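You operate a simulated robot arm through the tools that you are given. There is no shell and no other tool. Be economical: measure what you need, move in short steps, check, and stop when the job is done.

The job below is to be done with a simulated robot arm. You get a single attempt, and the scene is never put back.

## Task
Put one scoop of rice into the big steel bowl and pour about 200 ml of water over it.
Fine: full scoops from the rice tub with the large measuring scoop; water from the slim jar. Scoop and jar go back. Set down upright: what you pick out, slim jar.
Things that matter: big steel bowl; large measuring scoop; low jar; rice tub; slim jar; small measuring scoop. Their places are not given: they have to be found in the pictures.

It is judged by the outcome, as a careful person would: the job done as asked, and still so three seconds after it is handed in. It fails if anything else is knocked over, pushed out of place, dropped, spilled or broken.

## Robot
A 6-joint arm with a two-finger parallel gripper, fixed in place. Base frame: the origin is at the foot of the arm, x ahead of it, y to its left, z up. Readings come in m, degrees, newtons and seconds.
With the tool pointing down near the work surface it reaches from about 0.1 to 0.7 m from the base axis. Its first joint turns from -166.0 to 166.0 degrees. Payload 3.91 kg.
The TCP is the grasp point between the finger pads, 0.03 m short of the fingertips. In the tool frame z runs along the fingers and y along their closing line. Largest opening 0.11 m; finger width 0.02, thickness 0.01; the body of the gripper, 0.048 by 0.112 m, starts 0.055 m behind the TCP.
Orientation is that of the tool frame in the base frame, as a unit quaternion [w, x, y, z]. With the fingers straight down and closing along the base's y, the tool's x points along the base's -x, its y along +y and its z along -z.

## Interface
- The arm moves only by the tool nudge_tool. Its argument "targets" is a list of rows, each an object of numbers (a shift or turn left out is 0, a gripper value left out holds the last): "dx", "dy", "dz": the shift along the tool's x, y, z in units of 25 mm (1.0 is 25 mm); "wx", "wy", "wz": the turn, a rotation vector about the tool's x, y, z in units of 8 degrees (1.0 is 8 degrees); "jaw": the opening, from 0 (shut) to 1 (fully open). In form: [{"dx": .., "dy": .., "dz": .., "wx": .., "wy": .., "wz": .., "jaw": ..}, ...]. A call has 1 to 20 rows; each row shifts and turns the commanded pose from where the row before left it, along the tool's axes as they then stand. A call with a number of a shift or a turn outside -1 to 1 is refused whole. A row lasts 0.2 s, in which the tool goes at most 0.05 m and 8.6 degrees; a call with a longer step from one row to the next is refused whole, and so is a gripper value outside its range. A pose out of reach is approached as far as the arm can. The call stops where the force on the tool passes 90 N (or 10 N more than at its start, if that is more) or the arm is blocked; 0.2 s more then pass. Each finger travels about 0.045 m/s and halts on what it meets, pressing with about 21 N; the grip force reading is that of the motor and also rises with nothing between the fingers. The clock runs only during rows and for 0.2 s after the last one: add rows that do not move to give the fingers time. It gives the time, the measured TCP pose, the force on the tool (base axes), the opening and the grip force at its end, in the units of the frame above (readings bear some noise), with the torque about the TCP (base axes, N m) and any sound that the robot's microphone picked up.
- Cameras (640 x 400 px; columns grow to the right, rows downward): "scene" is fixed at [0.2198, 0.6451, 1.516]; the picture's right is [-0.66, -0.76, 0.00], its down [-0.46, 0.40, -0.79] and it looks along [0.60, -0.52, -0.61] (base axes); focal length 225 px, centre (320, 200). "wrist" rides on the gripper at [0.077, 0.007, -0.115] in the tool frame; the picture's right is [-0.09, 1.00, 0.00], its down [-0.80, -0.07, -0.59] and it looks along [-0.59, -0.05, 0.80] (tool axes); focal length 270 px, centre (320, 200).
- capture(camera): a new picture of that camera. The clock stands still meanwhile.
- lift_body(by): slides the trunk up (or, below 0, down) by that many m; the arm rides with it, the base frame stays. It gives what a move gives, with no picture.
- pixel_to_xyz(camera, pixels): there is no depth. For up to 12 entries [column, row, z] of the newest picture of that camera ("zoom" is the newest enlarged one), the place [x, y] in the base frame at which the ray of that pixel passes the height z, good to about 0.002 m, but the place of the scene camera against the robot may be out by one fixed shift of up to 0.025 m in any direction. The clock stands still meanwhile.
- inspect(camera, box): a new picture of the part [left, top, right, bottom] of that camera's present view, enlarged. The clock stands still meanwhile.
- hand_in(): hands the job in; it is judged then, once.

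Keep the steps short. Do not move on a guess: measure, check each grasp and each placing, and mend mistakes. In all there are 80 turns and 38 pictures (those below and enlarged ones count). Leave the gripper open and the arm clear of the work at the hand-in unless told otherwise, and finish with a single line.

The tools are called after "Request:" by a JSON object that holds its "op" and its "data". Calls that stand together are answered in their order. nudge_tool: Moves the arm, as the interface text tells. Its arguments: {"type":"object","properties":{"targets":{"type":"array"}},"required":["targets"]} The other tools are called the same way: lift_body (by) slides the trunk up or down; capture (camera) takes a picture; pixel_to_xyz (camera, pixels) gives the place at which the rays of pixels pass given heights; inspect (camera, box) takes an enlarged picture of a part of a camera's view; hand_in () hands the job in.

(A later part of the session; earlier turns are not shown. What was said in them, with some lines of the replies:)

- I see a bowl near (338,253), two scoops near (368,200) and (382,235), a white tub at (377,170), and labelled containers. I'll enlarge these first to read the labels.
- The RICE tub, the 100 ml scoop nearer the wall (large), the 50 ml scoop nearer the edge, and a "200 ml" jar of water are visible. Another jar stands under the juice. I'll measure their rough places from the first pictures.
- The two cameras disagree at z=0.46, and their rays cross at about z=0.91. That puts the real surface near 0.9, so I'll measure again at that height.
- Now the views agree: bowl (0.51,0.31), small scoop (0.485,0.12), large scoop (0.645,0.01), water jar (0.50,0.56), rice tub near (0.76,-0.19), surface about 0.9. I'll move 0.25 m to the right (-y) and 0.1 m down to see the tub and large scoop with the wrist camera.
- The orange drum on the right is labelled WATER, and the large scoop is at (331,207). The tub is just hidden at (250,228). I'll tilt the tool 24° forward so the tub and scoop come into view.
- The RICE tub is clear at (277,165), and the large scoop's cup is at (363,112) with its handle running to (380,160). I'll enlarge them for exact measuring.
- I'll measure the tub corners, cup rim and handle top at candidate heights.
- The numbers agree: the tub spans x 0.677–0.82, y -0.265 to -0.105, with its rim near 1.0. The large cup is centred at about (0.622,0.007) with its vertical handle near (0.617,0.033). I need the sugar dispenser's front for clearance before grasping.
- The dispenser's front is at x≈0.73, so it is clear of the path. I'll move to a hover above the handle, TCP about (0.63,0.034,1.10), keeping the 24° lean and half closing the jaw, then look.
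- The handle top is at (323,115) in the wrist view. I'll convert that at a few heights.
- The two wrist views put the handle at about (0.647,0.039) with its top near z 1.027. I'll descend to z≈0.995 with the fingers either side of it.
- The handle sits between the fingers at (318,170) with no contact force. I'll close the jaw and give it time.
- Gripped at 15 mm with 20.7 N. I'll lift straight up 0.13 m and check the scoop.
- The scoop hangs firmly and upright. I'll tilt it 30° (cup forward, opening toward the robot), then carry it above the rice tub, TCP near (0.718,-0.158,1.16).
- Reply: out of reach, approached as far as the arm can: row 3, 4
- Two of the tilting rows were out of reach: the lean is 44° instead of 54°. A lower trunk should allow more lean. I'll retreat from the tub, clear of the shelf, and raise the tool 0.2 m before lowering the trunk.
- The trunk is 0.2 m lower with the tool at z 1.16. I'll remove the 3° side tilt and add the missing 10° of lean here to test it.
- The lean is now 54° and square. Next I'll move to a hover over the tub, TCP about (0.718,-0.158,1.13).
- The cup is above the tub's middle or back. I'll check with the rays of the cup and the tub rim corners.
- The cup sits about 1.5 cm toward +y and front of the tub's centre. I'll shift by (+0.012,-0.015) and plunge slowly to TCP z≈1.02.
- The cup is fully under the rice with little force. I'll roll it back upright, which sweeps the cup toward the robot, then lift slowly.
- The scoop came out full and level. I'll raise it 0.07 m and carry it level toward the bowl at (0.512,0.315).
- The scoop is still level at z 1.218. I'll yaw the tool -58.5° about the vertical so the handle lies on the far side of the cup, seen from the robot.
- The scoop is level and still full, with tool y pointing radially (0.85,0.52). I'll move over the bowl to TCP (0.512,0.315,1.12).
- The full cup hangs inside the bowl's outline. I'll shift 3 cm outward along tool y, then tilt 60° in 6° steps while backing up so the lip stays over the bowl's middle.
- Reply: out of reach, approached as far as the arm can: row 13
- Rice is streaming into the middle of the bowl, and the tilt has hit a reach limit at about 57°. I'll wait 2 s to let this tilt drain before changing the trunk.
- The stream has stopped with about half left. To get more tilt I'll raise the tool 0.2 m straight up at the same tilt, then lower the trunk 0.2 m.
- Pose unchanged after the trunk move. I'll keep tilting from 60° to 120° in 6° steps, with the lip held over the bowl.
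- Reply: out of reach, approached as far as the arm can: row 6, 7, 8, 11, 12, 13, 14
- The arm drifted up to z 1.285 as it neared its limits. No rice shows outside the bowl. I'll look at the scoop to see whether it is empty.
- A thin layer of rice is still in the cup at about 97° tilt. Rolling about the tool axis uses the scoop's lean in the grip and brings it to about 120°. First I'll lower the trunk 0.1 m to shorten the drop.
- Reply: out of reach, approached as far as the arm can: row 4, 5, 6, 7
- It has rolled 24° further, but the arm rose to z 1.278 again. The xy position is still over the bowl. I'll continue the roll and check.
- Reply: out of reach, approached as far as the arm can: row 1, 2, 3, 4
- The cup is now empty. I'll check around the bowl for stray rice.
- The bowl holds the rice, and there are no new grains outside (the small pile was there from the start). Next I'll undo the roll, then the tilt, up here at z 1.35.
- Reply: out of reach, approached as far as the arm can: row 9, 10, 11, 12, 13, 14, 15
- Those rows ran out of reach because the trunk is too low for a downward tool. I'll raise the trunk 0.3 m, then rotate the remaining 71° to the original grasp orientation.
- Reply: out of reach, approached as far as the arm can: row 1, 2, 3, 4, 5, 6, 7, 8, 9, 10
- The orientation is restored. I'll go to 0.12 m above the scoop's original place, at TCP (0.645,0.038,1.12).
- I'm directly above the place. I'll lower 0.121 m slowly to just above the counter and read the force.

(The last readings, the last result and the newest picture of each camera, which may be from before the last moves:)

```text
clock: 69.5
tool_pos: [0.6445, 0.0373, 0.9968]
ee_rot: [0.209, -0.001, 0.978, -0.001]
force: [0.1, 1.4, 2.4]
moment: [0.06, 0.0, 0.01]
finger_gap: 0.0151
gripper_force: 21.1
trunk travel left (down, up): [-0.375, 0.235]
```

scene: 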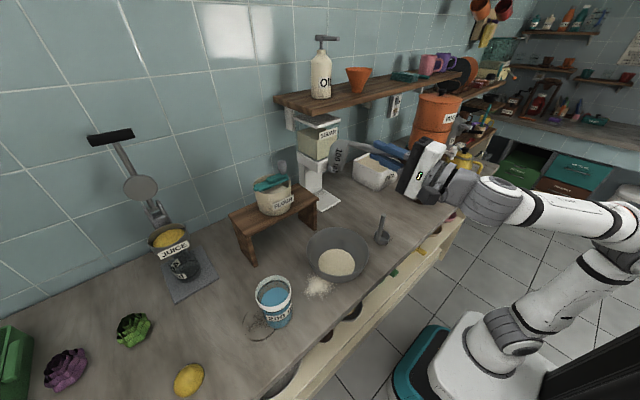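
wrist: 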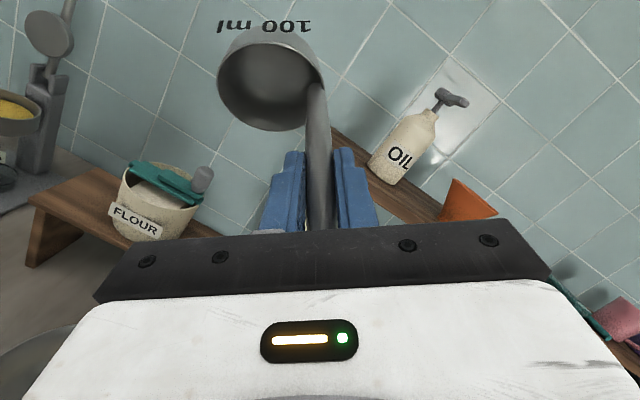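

A light contact (2.4 N) at the same height as the grasp shows the scoop is standing. I'll open the jaw, then retreat straight back along the tool axis.

Request:
{"op": "nudge_tool", "data": {"targets": [{"jaw": 0.25}, {"jaw": 0.4}, {"jaw": 0.55}, {}, {}, {}, {"dz": -0.5}, {"dz": -0.9}, {"dz": -0.9}, {"dz": -0.9}, {"dz": -0.9}, {"dz": -0.9}, {"dz": -0.9}, {}]}}

Request:
{"op": "capture", "data": {"camera": "wrist"}}

```text
clock: 72.5
tool_pos: [0.5844, 0.0397, 1.1316]
ee_rot: [0.208, -0.001, 0.978, -0.001]
force: [-0.2, 0.5, -0.4]
moment: [0.02, -0.03, -0.02]
finger_gap: 0.0605
gripper_force: 0.1
trunk travel left (down, up): [-0.375, 0.235]
```

```text
9 pictures are left
```

wrist: 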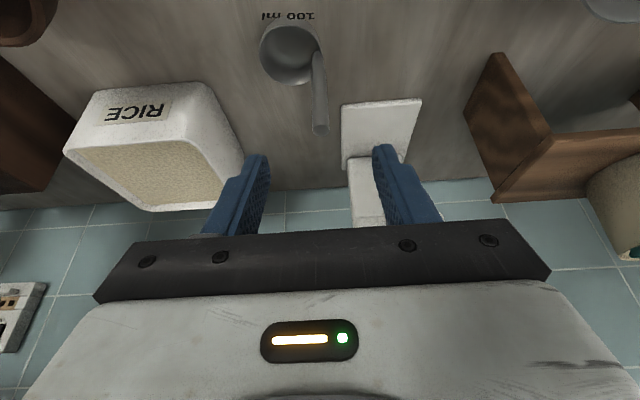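

The large scoop stands upright where it was. Now the jars: I'll enlarge both in the scene view to tell slim from low and read the water level.

Request:
{"op": "inspect", "data": {"camera": "scene", "box": [150, 225, 310, 335]}}

Request:
{"op": "pixel_to_xyz", "data": {"camera": "scene", "pixels": [[277.5, 319, 0.9], [273.4, 292, 0.98], [273.4, 292, 1.0], [273.4, 292, 1.02], [273.4, 292, 1.04], [255.4, 289, 1.0], [291, 290, 1.0]]}}

```text
3.64 times, centred on (230, 280) of scene
```

zoom: 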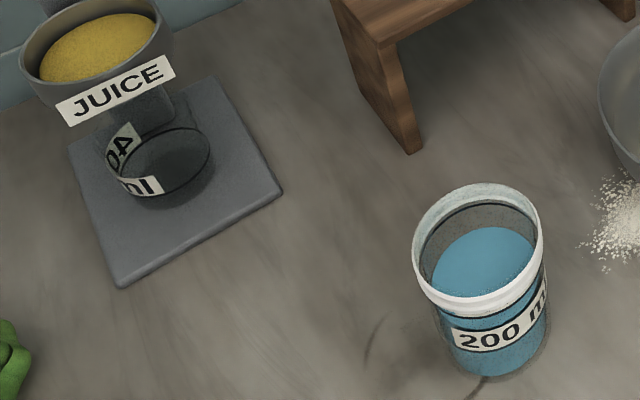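

```text
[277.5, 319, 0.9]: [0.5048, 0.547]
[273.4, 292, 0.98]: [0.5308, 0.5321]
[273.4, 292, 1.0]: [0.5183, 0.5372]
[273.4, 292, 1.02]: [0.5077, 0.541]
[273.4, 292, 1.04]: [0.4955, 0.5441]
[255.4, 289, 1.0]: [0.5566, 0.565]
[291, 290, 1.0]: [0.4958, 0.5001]
```

The blue-water jar is the tall slim one (rim near z 1.02, centre about (0.487,0.553)). The low one stands empty under the juice. I'll retreat, yaw toward the jar and open the jaw.

Request:
{"op": "nudge_tool", "data": {"targets": [{"dz": -0.859, "dx": 0.833, "dy": 0.444, "jaw": 1.0}, {"dz": -0.859, "dx": 0.833, "dy": 0.444}, {"dz": -0.859, "dx": 0.833, "dy": 0.444}, {"dz": -0.859, "dx": 0.833, "dy": 0.444}, {"dz": -0.859, "dx": 0.833, "dy": 0.444}, {"dz": -0.859, "dx": 0.833, "dy": 0.444}, {"dz": -0.859, "dx": 0.833, "dy": 0.444}, {"dz": -0.859, "dx": 0.833, "dy": 0.444}, {"dz": -0.859, "dx": 0.833, "dy": 0.444}, {"wx": -0.354, "wz": -0.794}, {"wx": -0.354, "wz": -0.794}, {"wx": -0.354, "wz": -0.794}, {"wx": -0.354, "wz": -0.794}, {"wx": -0.354, "wz": -0.794}, {"wx": -0.354, "wz": -0.794}, {"wx": -0.354, "wz": -0.794}, {}]}}

Request:
{"op": "lift_body", "data": {"by": -0.15}}

```text
clock: 76.1
tool_pos: [0.3347, 0.1363, 1.2312]
ee_rot: [0.189, -0.405, 0.891, 0.084]
force: [-0.3, -0.5, -0.6]
moment: [0.01, 0.0, 0.0]
finger_gap: 0.1099
gripper_force: 0.0
trunk travel left (down, up): [-0.375, 0.235]
```

```text
clock: 77.8
tool_pos: [0.3344, 0.1373, 1.0816]
ee_rot: [0.189, -0.405, 0.891, 0.085]
force: [-0.3, 0.1, 0.3]
moment: [0.0, -0.05, -0.03]
finger_gap: 0.1103
gripper_force: 0.1
trunk travel left (down, up): [-0.225, 0.385]
```

Now I'll lean the tool from 24° to about 65° here.

Request:
{"op": "nudge_tool", "data": {"targets": [{"wy": -0.85}, {"wy": -0.85}, {"wy": -0.85}, {"wy": -0.85}, {"wy": -0.85}, {"wy": -0.85}, {}]}}

```text
clock: 78.7
tool_pos: [0.3757, 0.1458, 1.0299]
ee_rot: [0.283, -0.377, 0.863, 0.184]
force: [0.3, 0.0, -0.6]
moment: [-0.01, 0.02, -0.01]
finger_gap: 0.11
gripper_force: 0.1
trunk travel left (down, up): [-0.225, 0.385]
stopped in row 4: the arm was blocked; the commanded pose is now the measured one
```

The arm was blocked in row 4, with no force at the tool. The pose is probably too close to the base with the trunk this low. I'll move up 0.12 m and look.

Request:
{"op": "nudge_tool", "data": {"targets": [{"dx": -0.6, "dy": 0.1, "dz": -0.74}, {"dx": -0.6, "dy": 0.1, "dz": -0.74}, {"dx": -0.6, "dy": 0.1, "dz": -0.74}, {"dx": -0.6, "dy": 0.1, "dz": -0.74}, {"dx": -0.6, "dy": 0.1, "dz": -0.74}, {}]}}

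Request:
{"op": "capture", "data": {"camera": "scene"}}

```text
clock: 80.1
tool_pos: [0.3751, 0.1469, 1.1522]
ee_rot: [0.283, -0.378, 0.862, 0.184]
force: [0.2, -0.7, 1.3]
moment: [0.0, -0.01, 0.02]
finger_gap: 0.1098
gripper_force: 0.0
trunk travel left (down, up): [-0.225, 0.385]
```

```text
7 pictures are left
```

scene: 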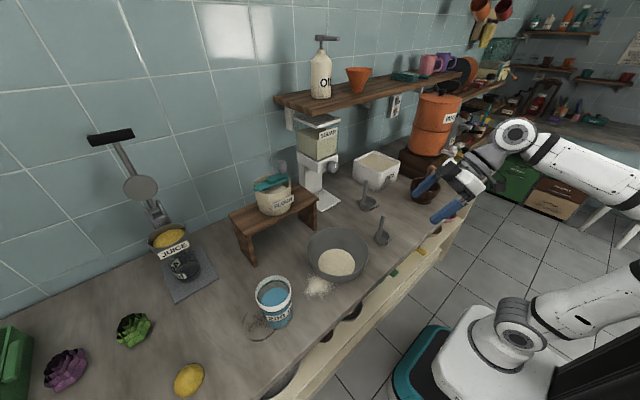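

Nothing is disturbed; the arm was simply folded too tightly. I'll move out toward the jar at z≈1.2, then turn to 65° lean at azimuth 48°.

Request:
{"op": "nudge_tool", "data": {"targets": [{"dx": -0.512, "dy": 0.744, "dz": 0.341}, {"dx": -0.512, "dy": 0.744, "dz": 0.341}, {"dx": -0.512, "dy": 0.744, "dz": 0.341}, {"dx": -0.512, "dy": 0.744, "dz": 0.341}, {"dx": -0.512, "dy": 0.744, "dz": 0.341}, {"dx": -0.512, "dy": 0.744, "dz": 0.341}, {"dx": -0.512, "dy": 0.744, "dz": 0.341}, {"dx": -0.512, "dy": 0.744, "dz": 0.341}, {"dx": -0.512, "dy": 0.744, "dz": 0.341}, {"dx": -0.512, "dy": 0.744, "dz": 0.341}, {"wx": 0.151, "wy": -0.812, "wz": -0.12}, {"wx": 0.151, "wy": -0.812, "wz": -0.12}, {"wx": 0.151, "wy": -0.812, "wz": -0.12}, {"wx": 0.151, "wy": -0.812, "wz": -0.12}, {}]}}

```text
clock: 83.3
tool_pos: [0.3354, 0.3813, 1.1857]
ee_rot: [0.492, -0.342, 0.77, 0.218]
force: [0.2, -0.8, 0.2]
moment: [-0.01, 0.02, 0.03]
finger_gap: 0.1098
gripper_force: 0.0
trunk travel left (down, up): [-0.225, 0.385]
```

The pose is good: 65° lean at r 0.51. At this lean the camera looks above the jar, so I'll lean back 40° for one look to measure the jar and its water level.

Request:
{"op": "nudge_tool", "data": {"targets": [{"wy": 1.0}, {"wy": 1.0}, {"wy": 1.0}, {"wy": 1.0}, {"wy": 1.0}, {}]}}

Request:
{"op": "capture", "data": {"camera": "wrist"}}

```text
clock: 84.7
tool_pos: [0.3358, 0.3811, 1.1862]
ee_rot: [0.198, -0.397, 0.892, 0.088]
force: [0.1, -0.4, -1.2]
moment: [-0.06, 0.01, -0.03]
finger_gap: 0.1099
gripper_force: 0.1
trunk travel left (down, up): [-0.225, 0.385]
```

```text
6 pictures are left
```

wrist: 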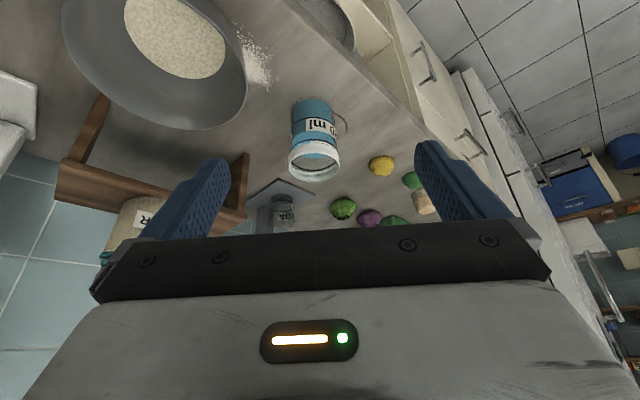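

The jar is seen from the side at (314,138). I'll enlarge it for its level, marks and place.

Request:
{"op": "inspect", "data": {"camera": "wrist", "box": [266, 85, 362, 195]}}

Request:
{"op": "pixel_to_xyz", "data": {"camera": "wrist", "pixels": [[292, 106, 0.9], [329, 103, 0.9], [311, 99, 0.9], [288, 158, 1.02], [341, 155, 1.02], [314, 142, 1.02], [316, 181, 1.02], [288, 158, 1.0], [341, 155, 1.0]]}}

```text
3.64 times, centred on (314, 140) of wrist
```

zoom: 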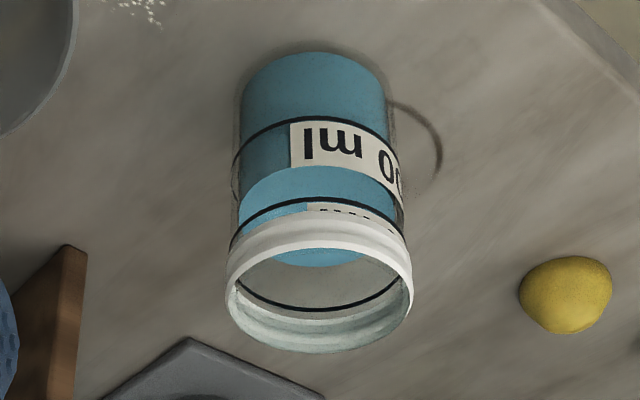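

```text
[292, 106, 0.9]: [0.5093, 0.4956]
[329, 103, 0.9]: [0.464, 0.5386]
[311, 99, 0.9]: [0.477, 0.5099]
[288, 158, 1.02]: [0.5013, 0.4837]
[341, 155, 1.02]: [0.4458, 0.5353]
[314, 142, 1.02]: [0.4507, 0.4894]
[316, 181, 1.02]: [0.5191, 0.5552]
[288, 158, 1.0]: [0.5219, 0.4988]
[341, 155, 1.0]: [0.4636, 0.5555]
```

The jar carries two rings: 200 ml and a higher one (spacing says 400). The water stands between them at about 310–320 ml, so roughly 110 ml should stay behind. The jar centre is at about (0.497,0.533). To stay clear of the bowl I'll approach at azimuth 25°, turning and moving to a high pre-grasp pose.

Request:
{"op": "nudge_tool", "data": {"targets": [{"wx": 0.345, "wy": -0.822, "wz": 0.346}, {"wx": 0.345, "wy": -0.822, "wz": 0.346}, {"wx": 0.345, "wy": -0.822, "wz": 0.346}, {"wx": 0.345, "wy": -0.822, "wz": 0.346}, {"wx": 0.345, "wy": -0.822, "wz": 0.346}, {"wx": 0.345, "wy": -0.822, "wz": 0.346}, {}, {"dx": 0.352, "dy": 0.558, "dz": 0.87}, {"dx": 0.352, "dy": 0.558, "dz": 0.87}, {"dx": 0.352, "dy": 0.558, "dz": 0.87}, {"dx": 0.352, "dy": 0.558, "dz": 0.87}, {"dx": 0.352, "dy": 0.558, "dz": 0.87}, {}]}}

```text
clock: 87.5
tool_pos: [0.3801, 0.4776, 1.0987]
ee_rot: [0.526, -0.182, 0.823, 0.117]
force: [1.3, -0.1, -1.0]
moment: [-0.01, -0.01, -0.01]
finger_gap: 0.11
gripper_force: 0.1
trunk travel left (down, up): [-0.225, 0.385]
```

The pose is exact. I'll go down 0.12 m behind the jar and check the alignment in the scene view.

Request:
{"op": "nudge_tool", "data": {"targets": [{"dx": 0.725, "dz": 0.338}, {"dx": 0.725, "dz": 0.338}, {"dx": 0.725, "dz": 0.338}, {"dx": 0.725, "dz": 0.338}, {"dx": 0.725, "dz": 0.338}, {"dx": 0.725, "dz": 0.338}, {}]}}

Request:
{"op": "inspect", "data": {"camera": "scene", "box": [210, 250, 370, 350]}}

```text
clock: 89.1
tool_pos: [0.3789, 0.4773, 0.9783]
ee_rot: [0.525, -0.18, 0.824, 0.115]
force: [0.1, -0.4, 0.2]
moment: [-0.01, 0.0, -0.01]
finger_gap: 0.1099
gripper_force: 0.0
trunk travel left (down, up): [-0.225, 0.385]
```

```text
4.00 times, centred on (290, 300) of scene
```

zoom: 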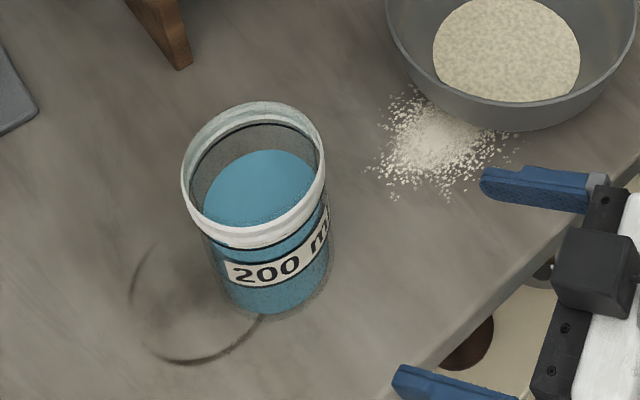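

The fingers straddle the jar's line. I'll use the fingertips (known position) to cancel the scene camera's shift and refine the jar's place.

Request:
{"op": "pixel_to_xyz", "data": {"camera": "zoom", "pixels": [[484, 178, 0.965], [397, 380, 0.965], [182, 185, 1.015], [326, 168, 1.015], [254, 178, 1.015], [255, 103, 1.02], [262, 247, 1.0], [218, 290, 0.902], [331, 275, 0.902], [272, 314, 0.9]]}}

```text
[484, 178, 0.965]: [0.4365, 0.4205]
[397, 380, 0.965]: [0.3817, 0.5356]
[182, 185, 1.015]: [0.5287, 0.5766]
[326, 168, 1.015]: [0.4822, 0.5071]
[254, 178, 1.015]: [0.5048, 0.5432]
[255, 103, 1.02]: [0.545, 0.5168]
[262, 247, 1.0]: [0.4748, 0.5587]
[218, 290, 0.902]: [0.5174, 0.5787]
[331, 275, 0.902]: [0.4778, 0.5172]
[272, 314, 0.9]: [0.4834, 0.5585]
```

The scene view suggests the jar is about 2 cm further to the left than my wrist estimate. I'll re-query the wrist picture at the rim's and base's mid points to settle it.

Request:
{"op": "pixel_to_xyz", "data": {"camera": "wrist", "pixels": [[313.6, 163.4, 1.02], [313.6, 163.4, 1.01], [312.4, 112, 0.9], [288, 163, 1.015], [339, 163, 1.015], [292, 112, 0.9], [332.7, 112, 0.9]]}}

```text
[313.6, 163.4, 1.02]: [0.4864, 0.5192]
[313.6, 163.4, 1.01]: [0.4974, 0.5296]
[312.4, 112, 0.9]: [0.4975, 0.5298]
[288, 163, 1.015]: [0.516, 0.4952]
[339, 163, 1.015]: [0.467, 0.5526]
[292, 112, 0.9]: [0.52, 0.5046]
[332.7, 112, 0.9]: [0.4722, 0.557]
```

The two estimates bracket the lateral position within the open jaw's margin of ±17 mm, so I'll aim between them (+9 mm). I'll advance 0.118 m horizontally in small steps and watch the force.

Request:
{"op": "nudge_tool", "data": {"targets": [{"dy": 0.36}, {"dz": 0.535, "dx": -0.25}, {"dz": 0.535, "dx": -0.25}, {"dz": 0.535, "dx": -0.25}, {"dz": 0.535, "dx": -0.25}, {"dz": 0.535, "dx": -0.25}, {"dz": 0.535, "dx": -0.25}, {"dz": 0.535, "dx": -0.25}, {"dz": 0.535, "dx": -0.25}, {}]}}

Request:
{"op": "inspect", "data": {"camera": "scene", "box": [210, 250, 370, 350]}}

```text
clock: 91.3
tool_pos: [0.4816, 0.5372, 0.9787]
ee_rot: [0.524, -0.181, 0.824, 0.116]
force: [-0.2, 0.3, -0.7]
moment: [0.0, 0.01, 0.02]
finger_gap: 0.1101
gripper_force: 0.1
trunk travel left (down, up): [-0.225, 0.385]
```

```text
4.00 times, centred on (290, 300) of scene
```

zoom: 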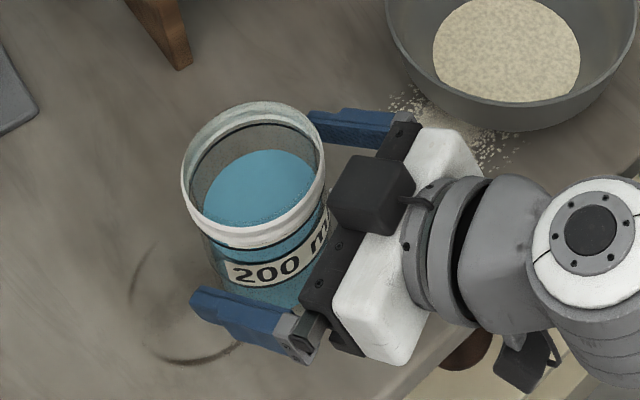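

The jar is between the fingers with no contact. I'll close the jaw.

Request:
{"op": "nudge_tool", "data": {"targets": [{"jaw": 0.85}, {"jaw": 0.75}, {"jaw": 0.65}, {"jaw": 0.55}, {"jaw": 0.5}, {"jaw": 0.5}, {}, {}, {}]}}

```text
clock: 93.3
tool_pos: [0.4816, 0.5374, 0.9776]
ee_rot: [0.525, -0.181, 0.823, 0.116]
force: [0.5, 0.1, 1.1]
moment: [0.06, 0.0, -0.08]
finger_gap: 0.0777
gripper_force: 21.2
trunk travel left (down, up): [-0.225, 0.385]
```

Gripped at 78 mm with 21 N. I'll lift gently by 0.10 m.

Request:
{"op": "nudge_tool", "data": {"targets": [{"dx": -0.3, "dz": -0.14}, {"dx": -0.55, "dz": -0.257}, {"dx": -0.6, "dz": -0.28}, {"dx": -0.6, "dz": -0.28}, {"dx": -0.6, "dz": -0.28}, {"dx": -0.6, "dz": -0.28}, {"dx": -0.35, "dz": -0.163}, {}]}}

```text
clock: 95.1
tool_pos: [0.4831, 0.5362, 1.0796]
ee_rot: [0.525, -0.181, 0.823, 0.116]
force: [0.3, -0.3, -4.9]
moment: [-0.08, 0.15, 0.01]
finger_gap: 0.0775
gripper_force: 21.2
trunk travel left (down, up): [-0.225, 0.385]
```

The load reading of about 5 N shows the jar is held. I'll move it slowly beside and over the bowl's left part, TCP (0.492,0.385,1.105).

Request:
{"op": "nudge_tool", "data": {"targets": [{"dx": -0.45, "dz": -0.21}, {"dx": -0.45, "dz": -0.21}, {"dx": 0.04, "dy": -0.234, "dz": -0.084}, {"dx": 0.079, "dy": -0.468, "dz": -0.168}, {"dx": 0.079, "dy": -0.468, "dz": -0.168}, {"dx": 0.079, "dy": -0.468, "dz": -0.168}, {"dx": 0.079, "dy": -0.468, "dz": -0.168}, {"dx": 0.079, "dy": -0.468, "dz": -0.168}, {"dx": 0.079, "dy": -0.468, "dz": -0.168}, {"dx": 0.079, "dy": -0.468, "dz": -0.168}, {"dx": 0.079, "dy": -0.468, "dz": -0.168}, {"dx": 0.079, "dy": -0.468, "dz": -0.168}, {"dx": 0.079, "dy": -0.468, "dz": -0.168}, {"dx": 0.079, "dy": -0.468, "dz": -0.168}, {"dx": 0.04, "dy": -0.234, "dz": -0.084}, {}]}}

```text
clock: 98.5
tool_pos: [0.4895, 0.3867, 1.1029]
ee_rot: [0.525, -0.181, 0.823, 0.116]
force: [0.1, -0.4, -4.4]
moment: [-0.12, 0.13, 0.01]
finger_gap: 0.0776
gripper_force: 21.2
trunk travel left (down, up): [-0.225, 0.385]
```

Steady. I'll roll +40° about the tool axis, still below the pouring angle, to check that reach holds.

Request:
{"op": "nudge_tool", "data": {"targets": [{"wz": 0.5}, {"wz": 0.75}, {"wz": 0.75}, {"wz": 0.75}, {"wz": 0.75}, {"wz": 0.75}, {"wz": 0.75}, {}]}}

```text
clock: 100.3
tool_pos: [0.4902, 0.3869, 1.1034]
ee_rot: [0.453, 0.111, 0.836, 0.289]
force: [-0.9, 0.0, -4.9]
moment: [-0.2, 0.11, -0.01]
finger_gap: 0.0779
gripper_force: 20.6
trunk travel left (down, up): [-0.225, 0.385]
```

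Pose exact and no drift. I'll roll on to 80° (jar tilt about 71°, which should leave about 115 ml) and hold for the water to run.

Request:
{"op": "nudge_tool", "data": {"targets": [{"wz": 0.6}, {"wz": 0.6}, {}, {"wz": 0.6}, {}, {"wz": 0.6}, {}, {"wz": 0.6}, {}, {"wz": 0.6}, {}, {"wz": 0.7}, {}, {"wz": 0.7}, {}, {}, {}, {}, {}, {}]}}

Request:
{"op": "inspect", "data": {"camera": "scene", "box": [230, 200, 390, 300]}}

```text
clock: 104.5
tool_pos: [0.4911, 0.3869, 1.1028]
ee_rot: [0.328, 0.39, 0.747, 0.427]
force: [-0.3, -0.7, -2.9]
moment: [-0.14, 0.07, -0.01]
finger_gap: 0.0776
gripper_force: 21.0
trunk travel left (down, up): [-0.225, 0.385]
```

```text
4.00 times, centred on (310, 250) of scene
```

zoom: 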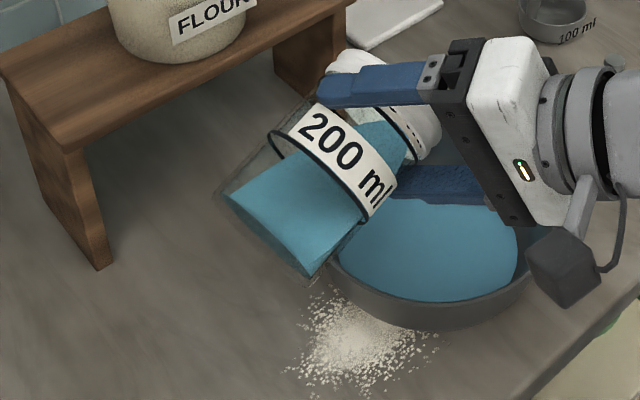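

The water covers the rice in the bowl with nothing spilled. The load fell from about 4.75 N to 2.9 N, roughly 190 ml. I'll roll back upright.

Request:
{"op": "nudge_tool", "data": {"targets": [{"wz": -0.9}, {"wz": -0.9}, {"wz": -0.9}, {"wz": -0.9}, {"wz": -0.9}, {"wz": -0.9}, {"wz": -0.9}, {"wz": -0.9}, {"wz": -0.9}, {"wz": -0.9}, {"wz": -0.9}, {"wz": -0.1}, {}]}}

Request:
{"op": "nudge_tool", "data": {"targets": [{}]}}

Request:
{"op": "nudge_tool", "data": {"targets": [{}]}}

Request:
{"op": "nudge_tool", "data": {"targets": [{}]}}

```text
clock: 107.3
tool_pos: [0.4905, 0.386, 1.1029]
ee_rot: [0.525, -0.182, 0.823, 0.117]
force: [-0.3, -0.1, -2.6]
moment: [-0.07, 0.07, -0.03]
finger_gap: 0.0777
gripper_force: 21.1
trunk travel left (down, up): [-0.225, 0.385]
```

```text
clock: 107.7
tool_pos: [0.4912, 0.3865, 1.1027]
ee_rot: [0.526, -0.181, 0.823, 0.115]
force: [0.3, -0.5, -3.2]
moment: [-0.06, 0.07, 0.0]
finger_gap: 0.0776
gripper_force: 21.2
trunk travel left (down, up): [-0.225, 0.385]
```

```text
clock: 108.1
tool_pos: [0.4908, 0.3866, 1.103]
ee_rot: [0.525, -0.182, 0.823, 0.116]
force: [-0.6, -0.3, -2.7]
moment: [-0.05, 0.09, 0.01]
finger_gap: 0.0775
gripper_force: 21.0
trunk travel left (down, up): [-0.225, 0.385]
```

```text
clock: 108.5
tool_pos: [0.4901, 0.3859, 1.1032]
ee_rot: [0.526, -0.182, 0.823, 0.116]
force: [0.0, -0.3, -3.2]
moment: [-0.05, 0.09, 0.0]
finger_gap: 0.0773
gripper_force: 20.8
trunk travel left (down, up): [-0.225, 0.385]
```

The average load change is 1.8 N, about 185 ml. I'll use one picture to check the jar's level against the 200 ml ring.

Request:
{"op": "inspect", "data": {"camera": "scene", "box": [250, 200, 378, 280]}}

```text
5.00 times, centred on (314, 240) of scene
```

zoom: 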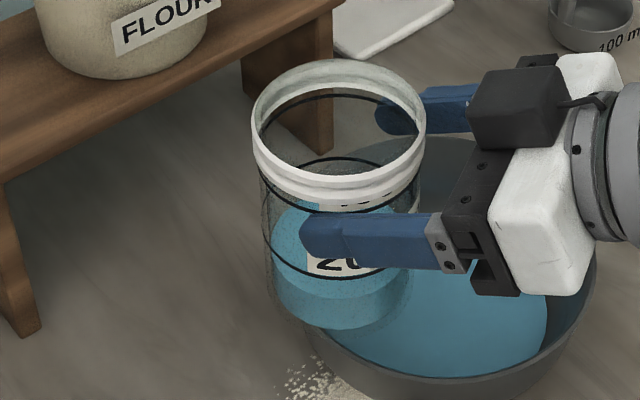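

The level stands at about half of the 200 ml ring, so about 110–120 ml remains and roughly 200 ml was poured. I'll carry the jar back and stop 2 cm above its place.

Request:
{"op": "nudge_tool", "data": {"targets": [{"dx": -0.04, "dy": 0.234, "dz": 0.084}, {"dx": -0.079, "dy": 0.468, "dz": 0.168}, {"dx": -0.079, "dy": 0.468, "dz": 0.168}, {"dx": -0.079, "dy": 0.468, "dz": 0.168}, {"dx": -0.079, "dy": 0.468, "dz": 0.168}, {"dx": -0.079, "dy": 0.468, "dz": 0.168}, {"dx": -0.079, "dy": 0.468, "dz": 0.168}, {"dx": -0.079, "dy": 0.468, "dz": 0.168}, {"dx": -0.079, "dy": 0.468, "dz": 0.168}, {"dx": -0.079, "dy": 0.468, "dz": 0.168}, {"dx": -0.079, "dy": 0.468, "dz": 0.168}, {"dx": -0.079, "dy": 0.468, "dz": 0.168}, {"dx": -0.04, "dy": 0.234, "dz": 0.084}, {}, {"dx": 0.72, "dz": 0.336}, {"dx": 0.72, "dz": 0.336}, {"dx": 0.72, "dz": 0.336}, {"dx": 0.72, "dz": 0.336}, {"dx": 0.72, "dz": 0.336}, {}]}}

```text
clock: 112.7
tool_pos: [0.4833, 0.5395, 1.0032]
ee_rot: [0.525, -0.182, 0.823, 0.116]
force: [-0.3, 0.5, -3.1]
moment: [-0.08, 0.08, 0.05]
finger_gap: 0.0772
gripper_force: 21.0
trunk travel left (down, up): [-0.225, 0.385]
```

It is 25 mm above the grasp height. I'll lower slowly to contact.

Request:
{"op": "nudge_tool", "data": {"targets": [{"dx": 0.3, "dz": 0.14}, {"dx": 0.25, "dz": 0.117}, {"dx": 0.15, "dz": 0.07}, {"dx": 0.1, "dz": 0.047}, {"dx": 0.07, "dz": 0.033}, {"dx": 0.04, "dz": 0.019}, {}]}}

```text
clock: 114.3
tool_pos: [0.4835, 0.5378, 0.979]
ee_rot: [0.525, -0.182, 0.823, 0.116]
force: [0.0, 0.6, -3.2]
moment: [-0.02, 0.09, 0.0]
finger_gap: 0.0773
gripper_force: 20.5
trunk travel left (down, up): [-0.225, 0.385]
```

Still carrying the load (-3.2 N), so it is just above the surface. I'll lower in 0.5 mm steps.

Request:
{"op": "nudge_tool", "data": {"targets": [{"dx": 0.018, "dz": 0.0085}, {"dx": 0.018, "dz": 0.0085}, {"dx": 0.018, "dz": 0.0085}, {}]}}

```text
clock: 115.3
tool_pos: [0.4828, 0.5379, 0.9778]
ee_rot: [0.526, -0.182, 0.823, 0.117]
force: [0.3, 0.2, 0.5]
moment: [0.02, 0.06, -0.06]
finger_gap: 0.0772
gripper_force: 21.4
trunk travel left (down, up): [-0.225, 0.385]
```

The load has gone to the counter, so the jar stands. I'll open fully and back straight out horizontally, then rise.

Request:
{"op": "nudge_tool", "data": {"targets": [{"jaw": 0.75}, {"jaw": 0.85}, {"jaw": 1.0}, {}, {}, {"dz": -0.4, "dx": 0.187}, {"dz": -0.535, "dx": 0.25}, {"dz": -0.535, "dx": 0.25}, {"dz": -0.535, "dx": 0.25}, {"dz": -0.535, "dx": 0.25}, {"dz": -0.535, "dx": 0.25}, {"dz": -0.535, "dx": 0.25}, {"dz": -0.535, "dx": 0.25}, {"dx": -0.8, "dz": -0.37}, {"dx": -0.8, "dz": -0.37}, {"dx": -0.8, "dz": -0.37}, {"dx": -0.8, "dz": -0.37}, {"dx": -0.8, "dz": -0.37}, {}]}}

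Request:
{"op": "capture", "data": {"camera": "scene"}}

```text
clock: 119.3
tool_pos: [0.3785, 0.4893, 1.0883]
ee_rot: [0.525, -0.182, 0.823, 0.117]
force: [0.3, 0.9, -0.1]
moment: [-0.01, 0.0, -0.01]
finger_gap: 0.1102
gripper_force: 0.0
trunk travel left (down, up): [-0.225, 0.385]
```

```text
0 pictures are left
```

scene: 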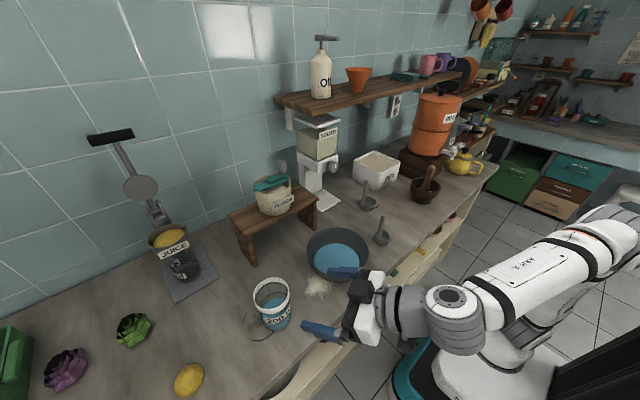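

Everything stands in place: the jar is upright at (272,305), the scoop is back, and the bowl holds rice and water. I'll raise the open gripper another 0.12 m clear.

Request:
{"op": "nudge_tool", "data": {"targets": [{"dx": -0.8, "dz": -0.37}, {"dx": -0.8, "dz": -0.37}, {"dx": -0.8, "dz": -0.37}, {"dx": -0.8, "dz": -0.37}, {"dx": -0.8, "dz": -0.37}, {}]}}

```text
clock: 120.7
tool_pos: [0.3783, 0.4916, 1.1989]
ee_rot: [0.525, -0.182, 0.823, 0.116]
force: [0.0, 0.5, 0.4]
moment: [0.0, 0.02, 0.01]
finger_gap: 0.1102
gripper_force: 0.1
trunk travel left (down, up): [-0.225, 0.385]
```

The arm is clear and the gripper is open, so I'm handing in.

Request:
{"op": "hand_in", "data": {}}

```text
The job is handed in.
```

The big steel bowl holds one full 100 ml scoop of rice with roughly 200 ml of water over it (estimated from the jar's level and weight), and the large scoop and slim jar are back upright in their places.
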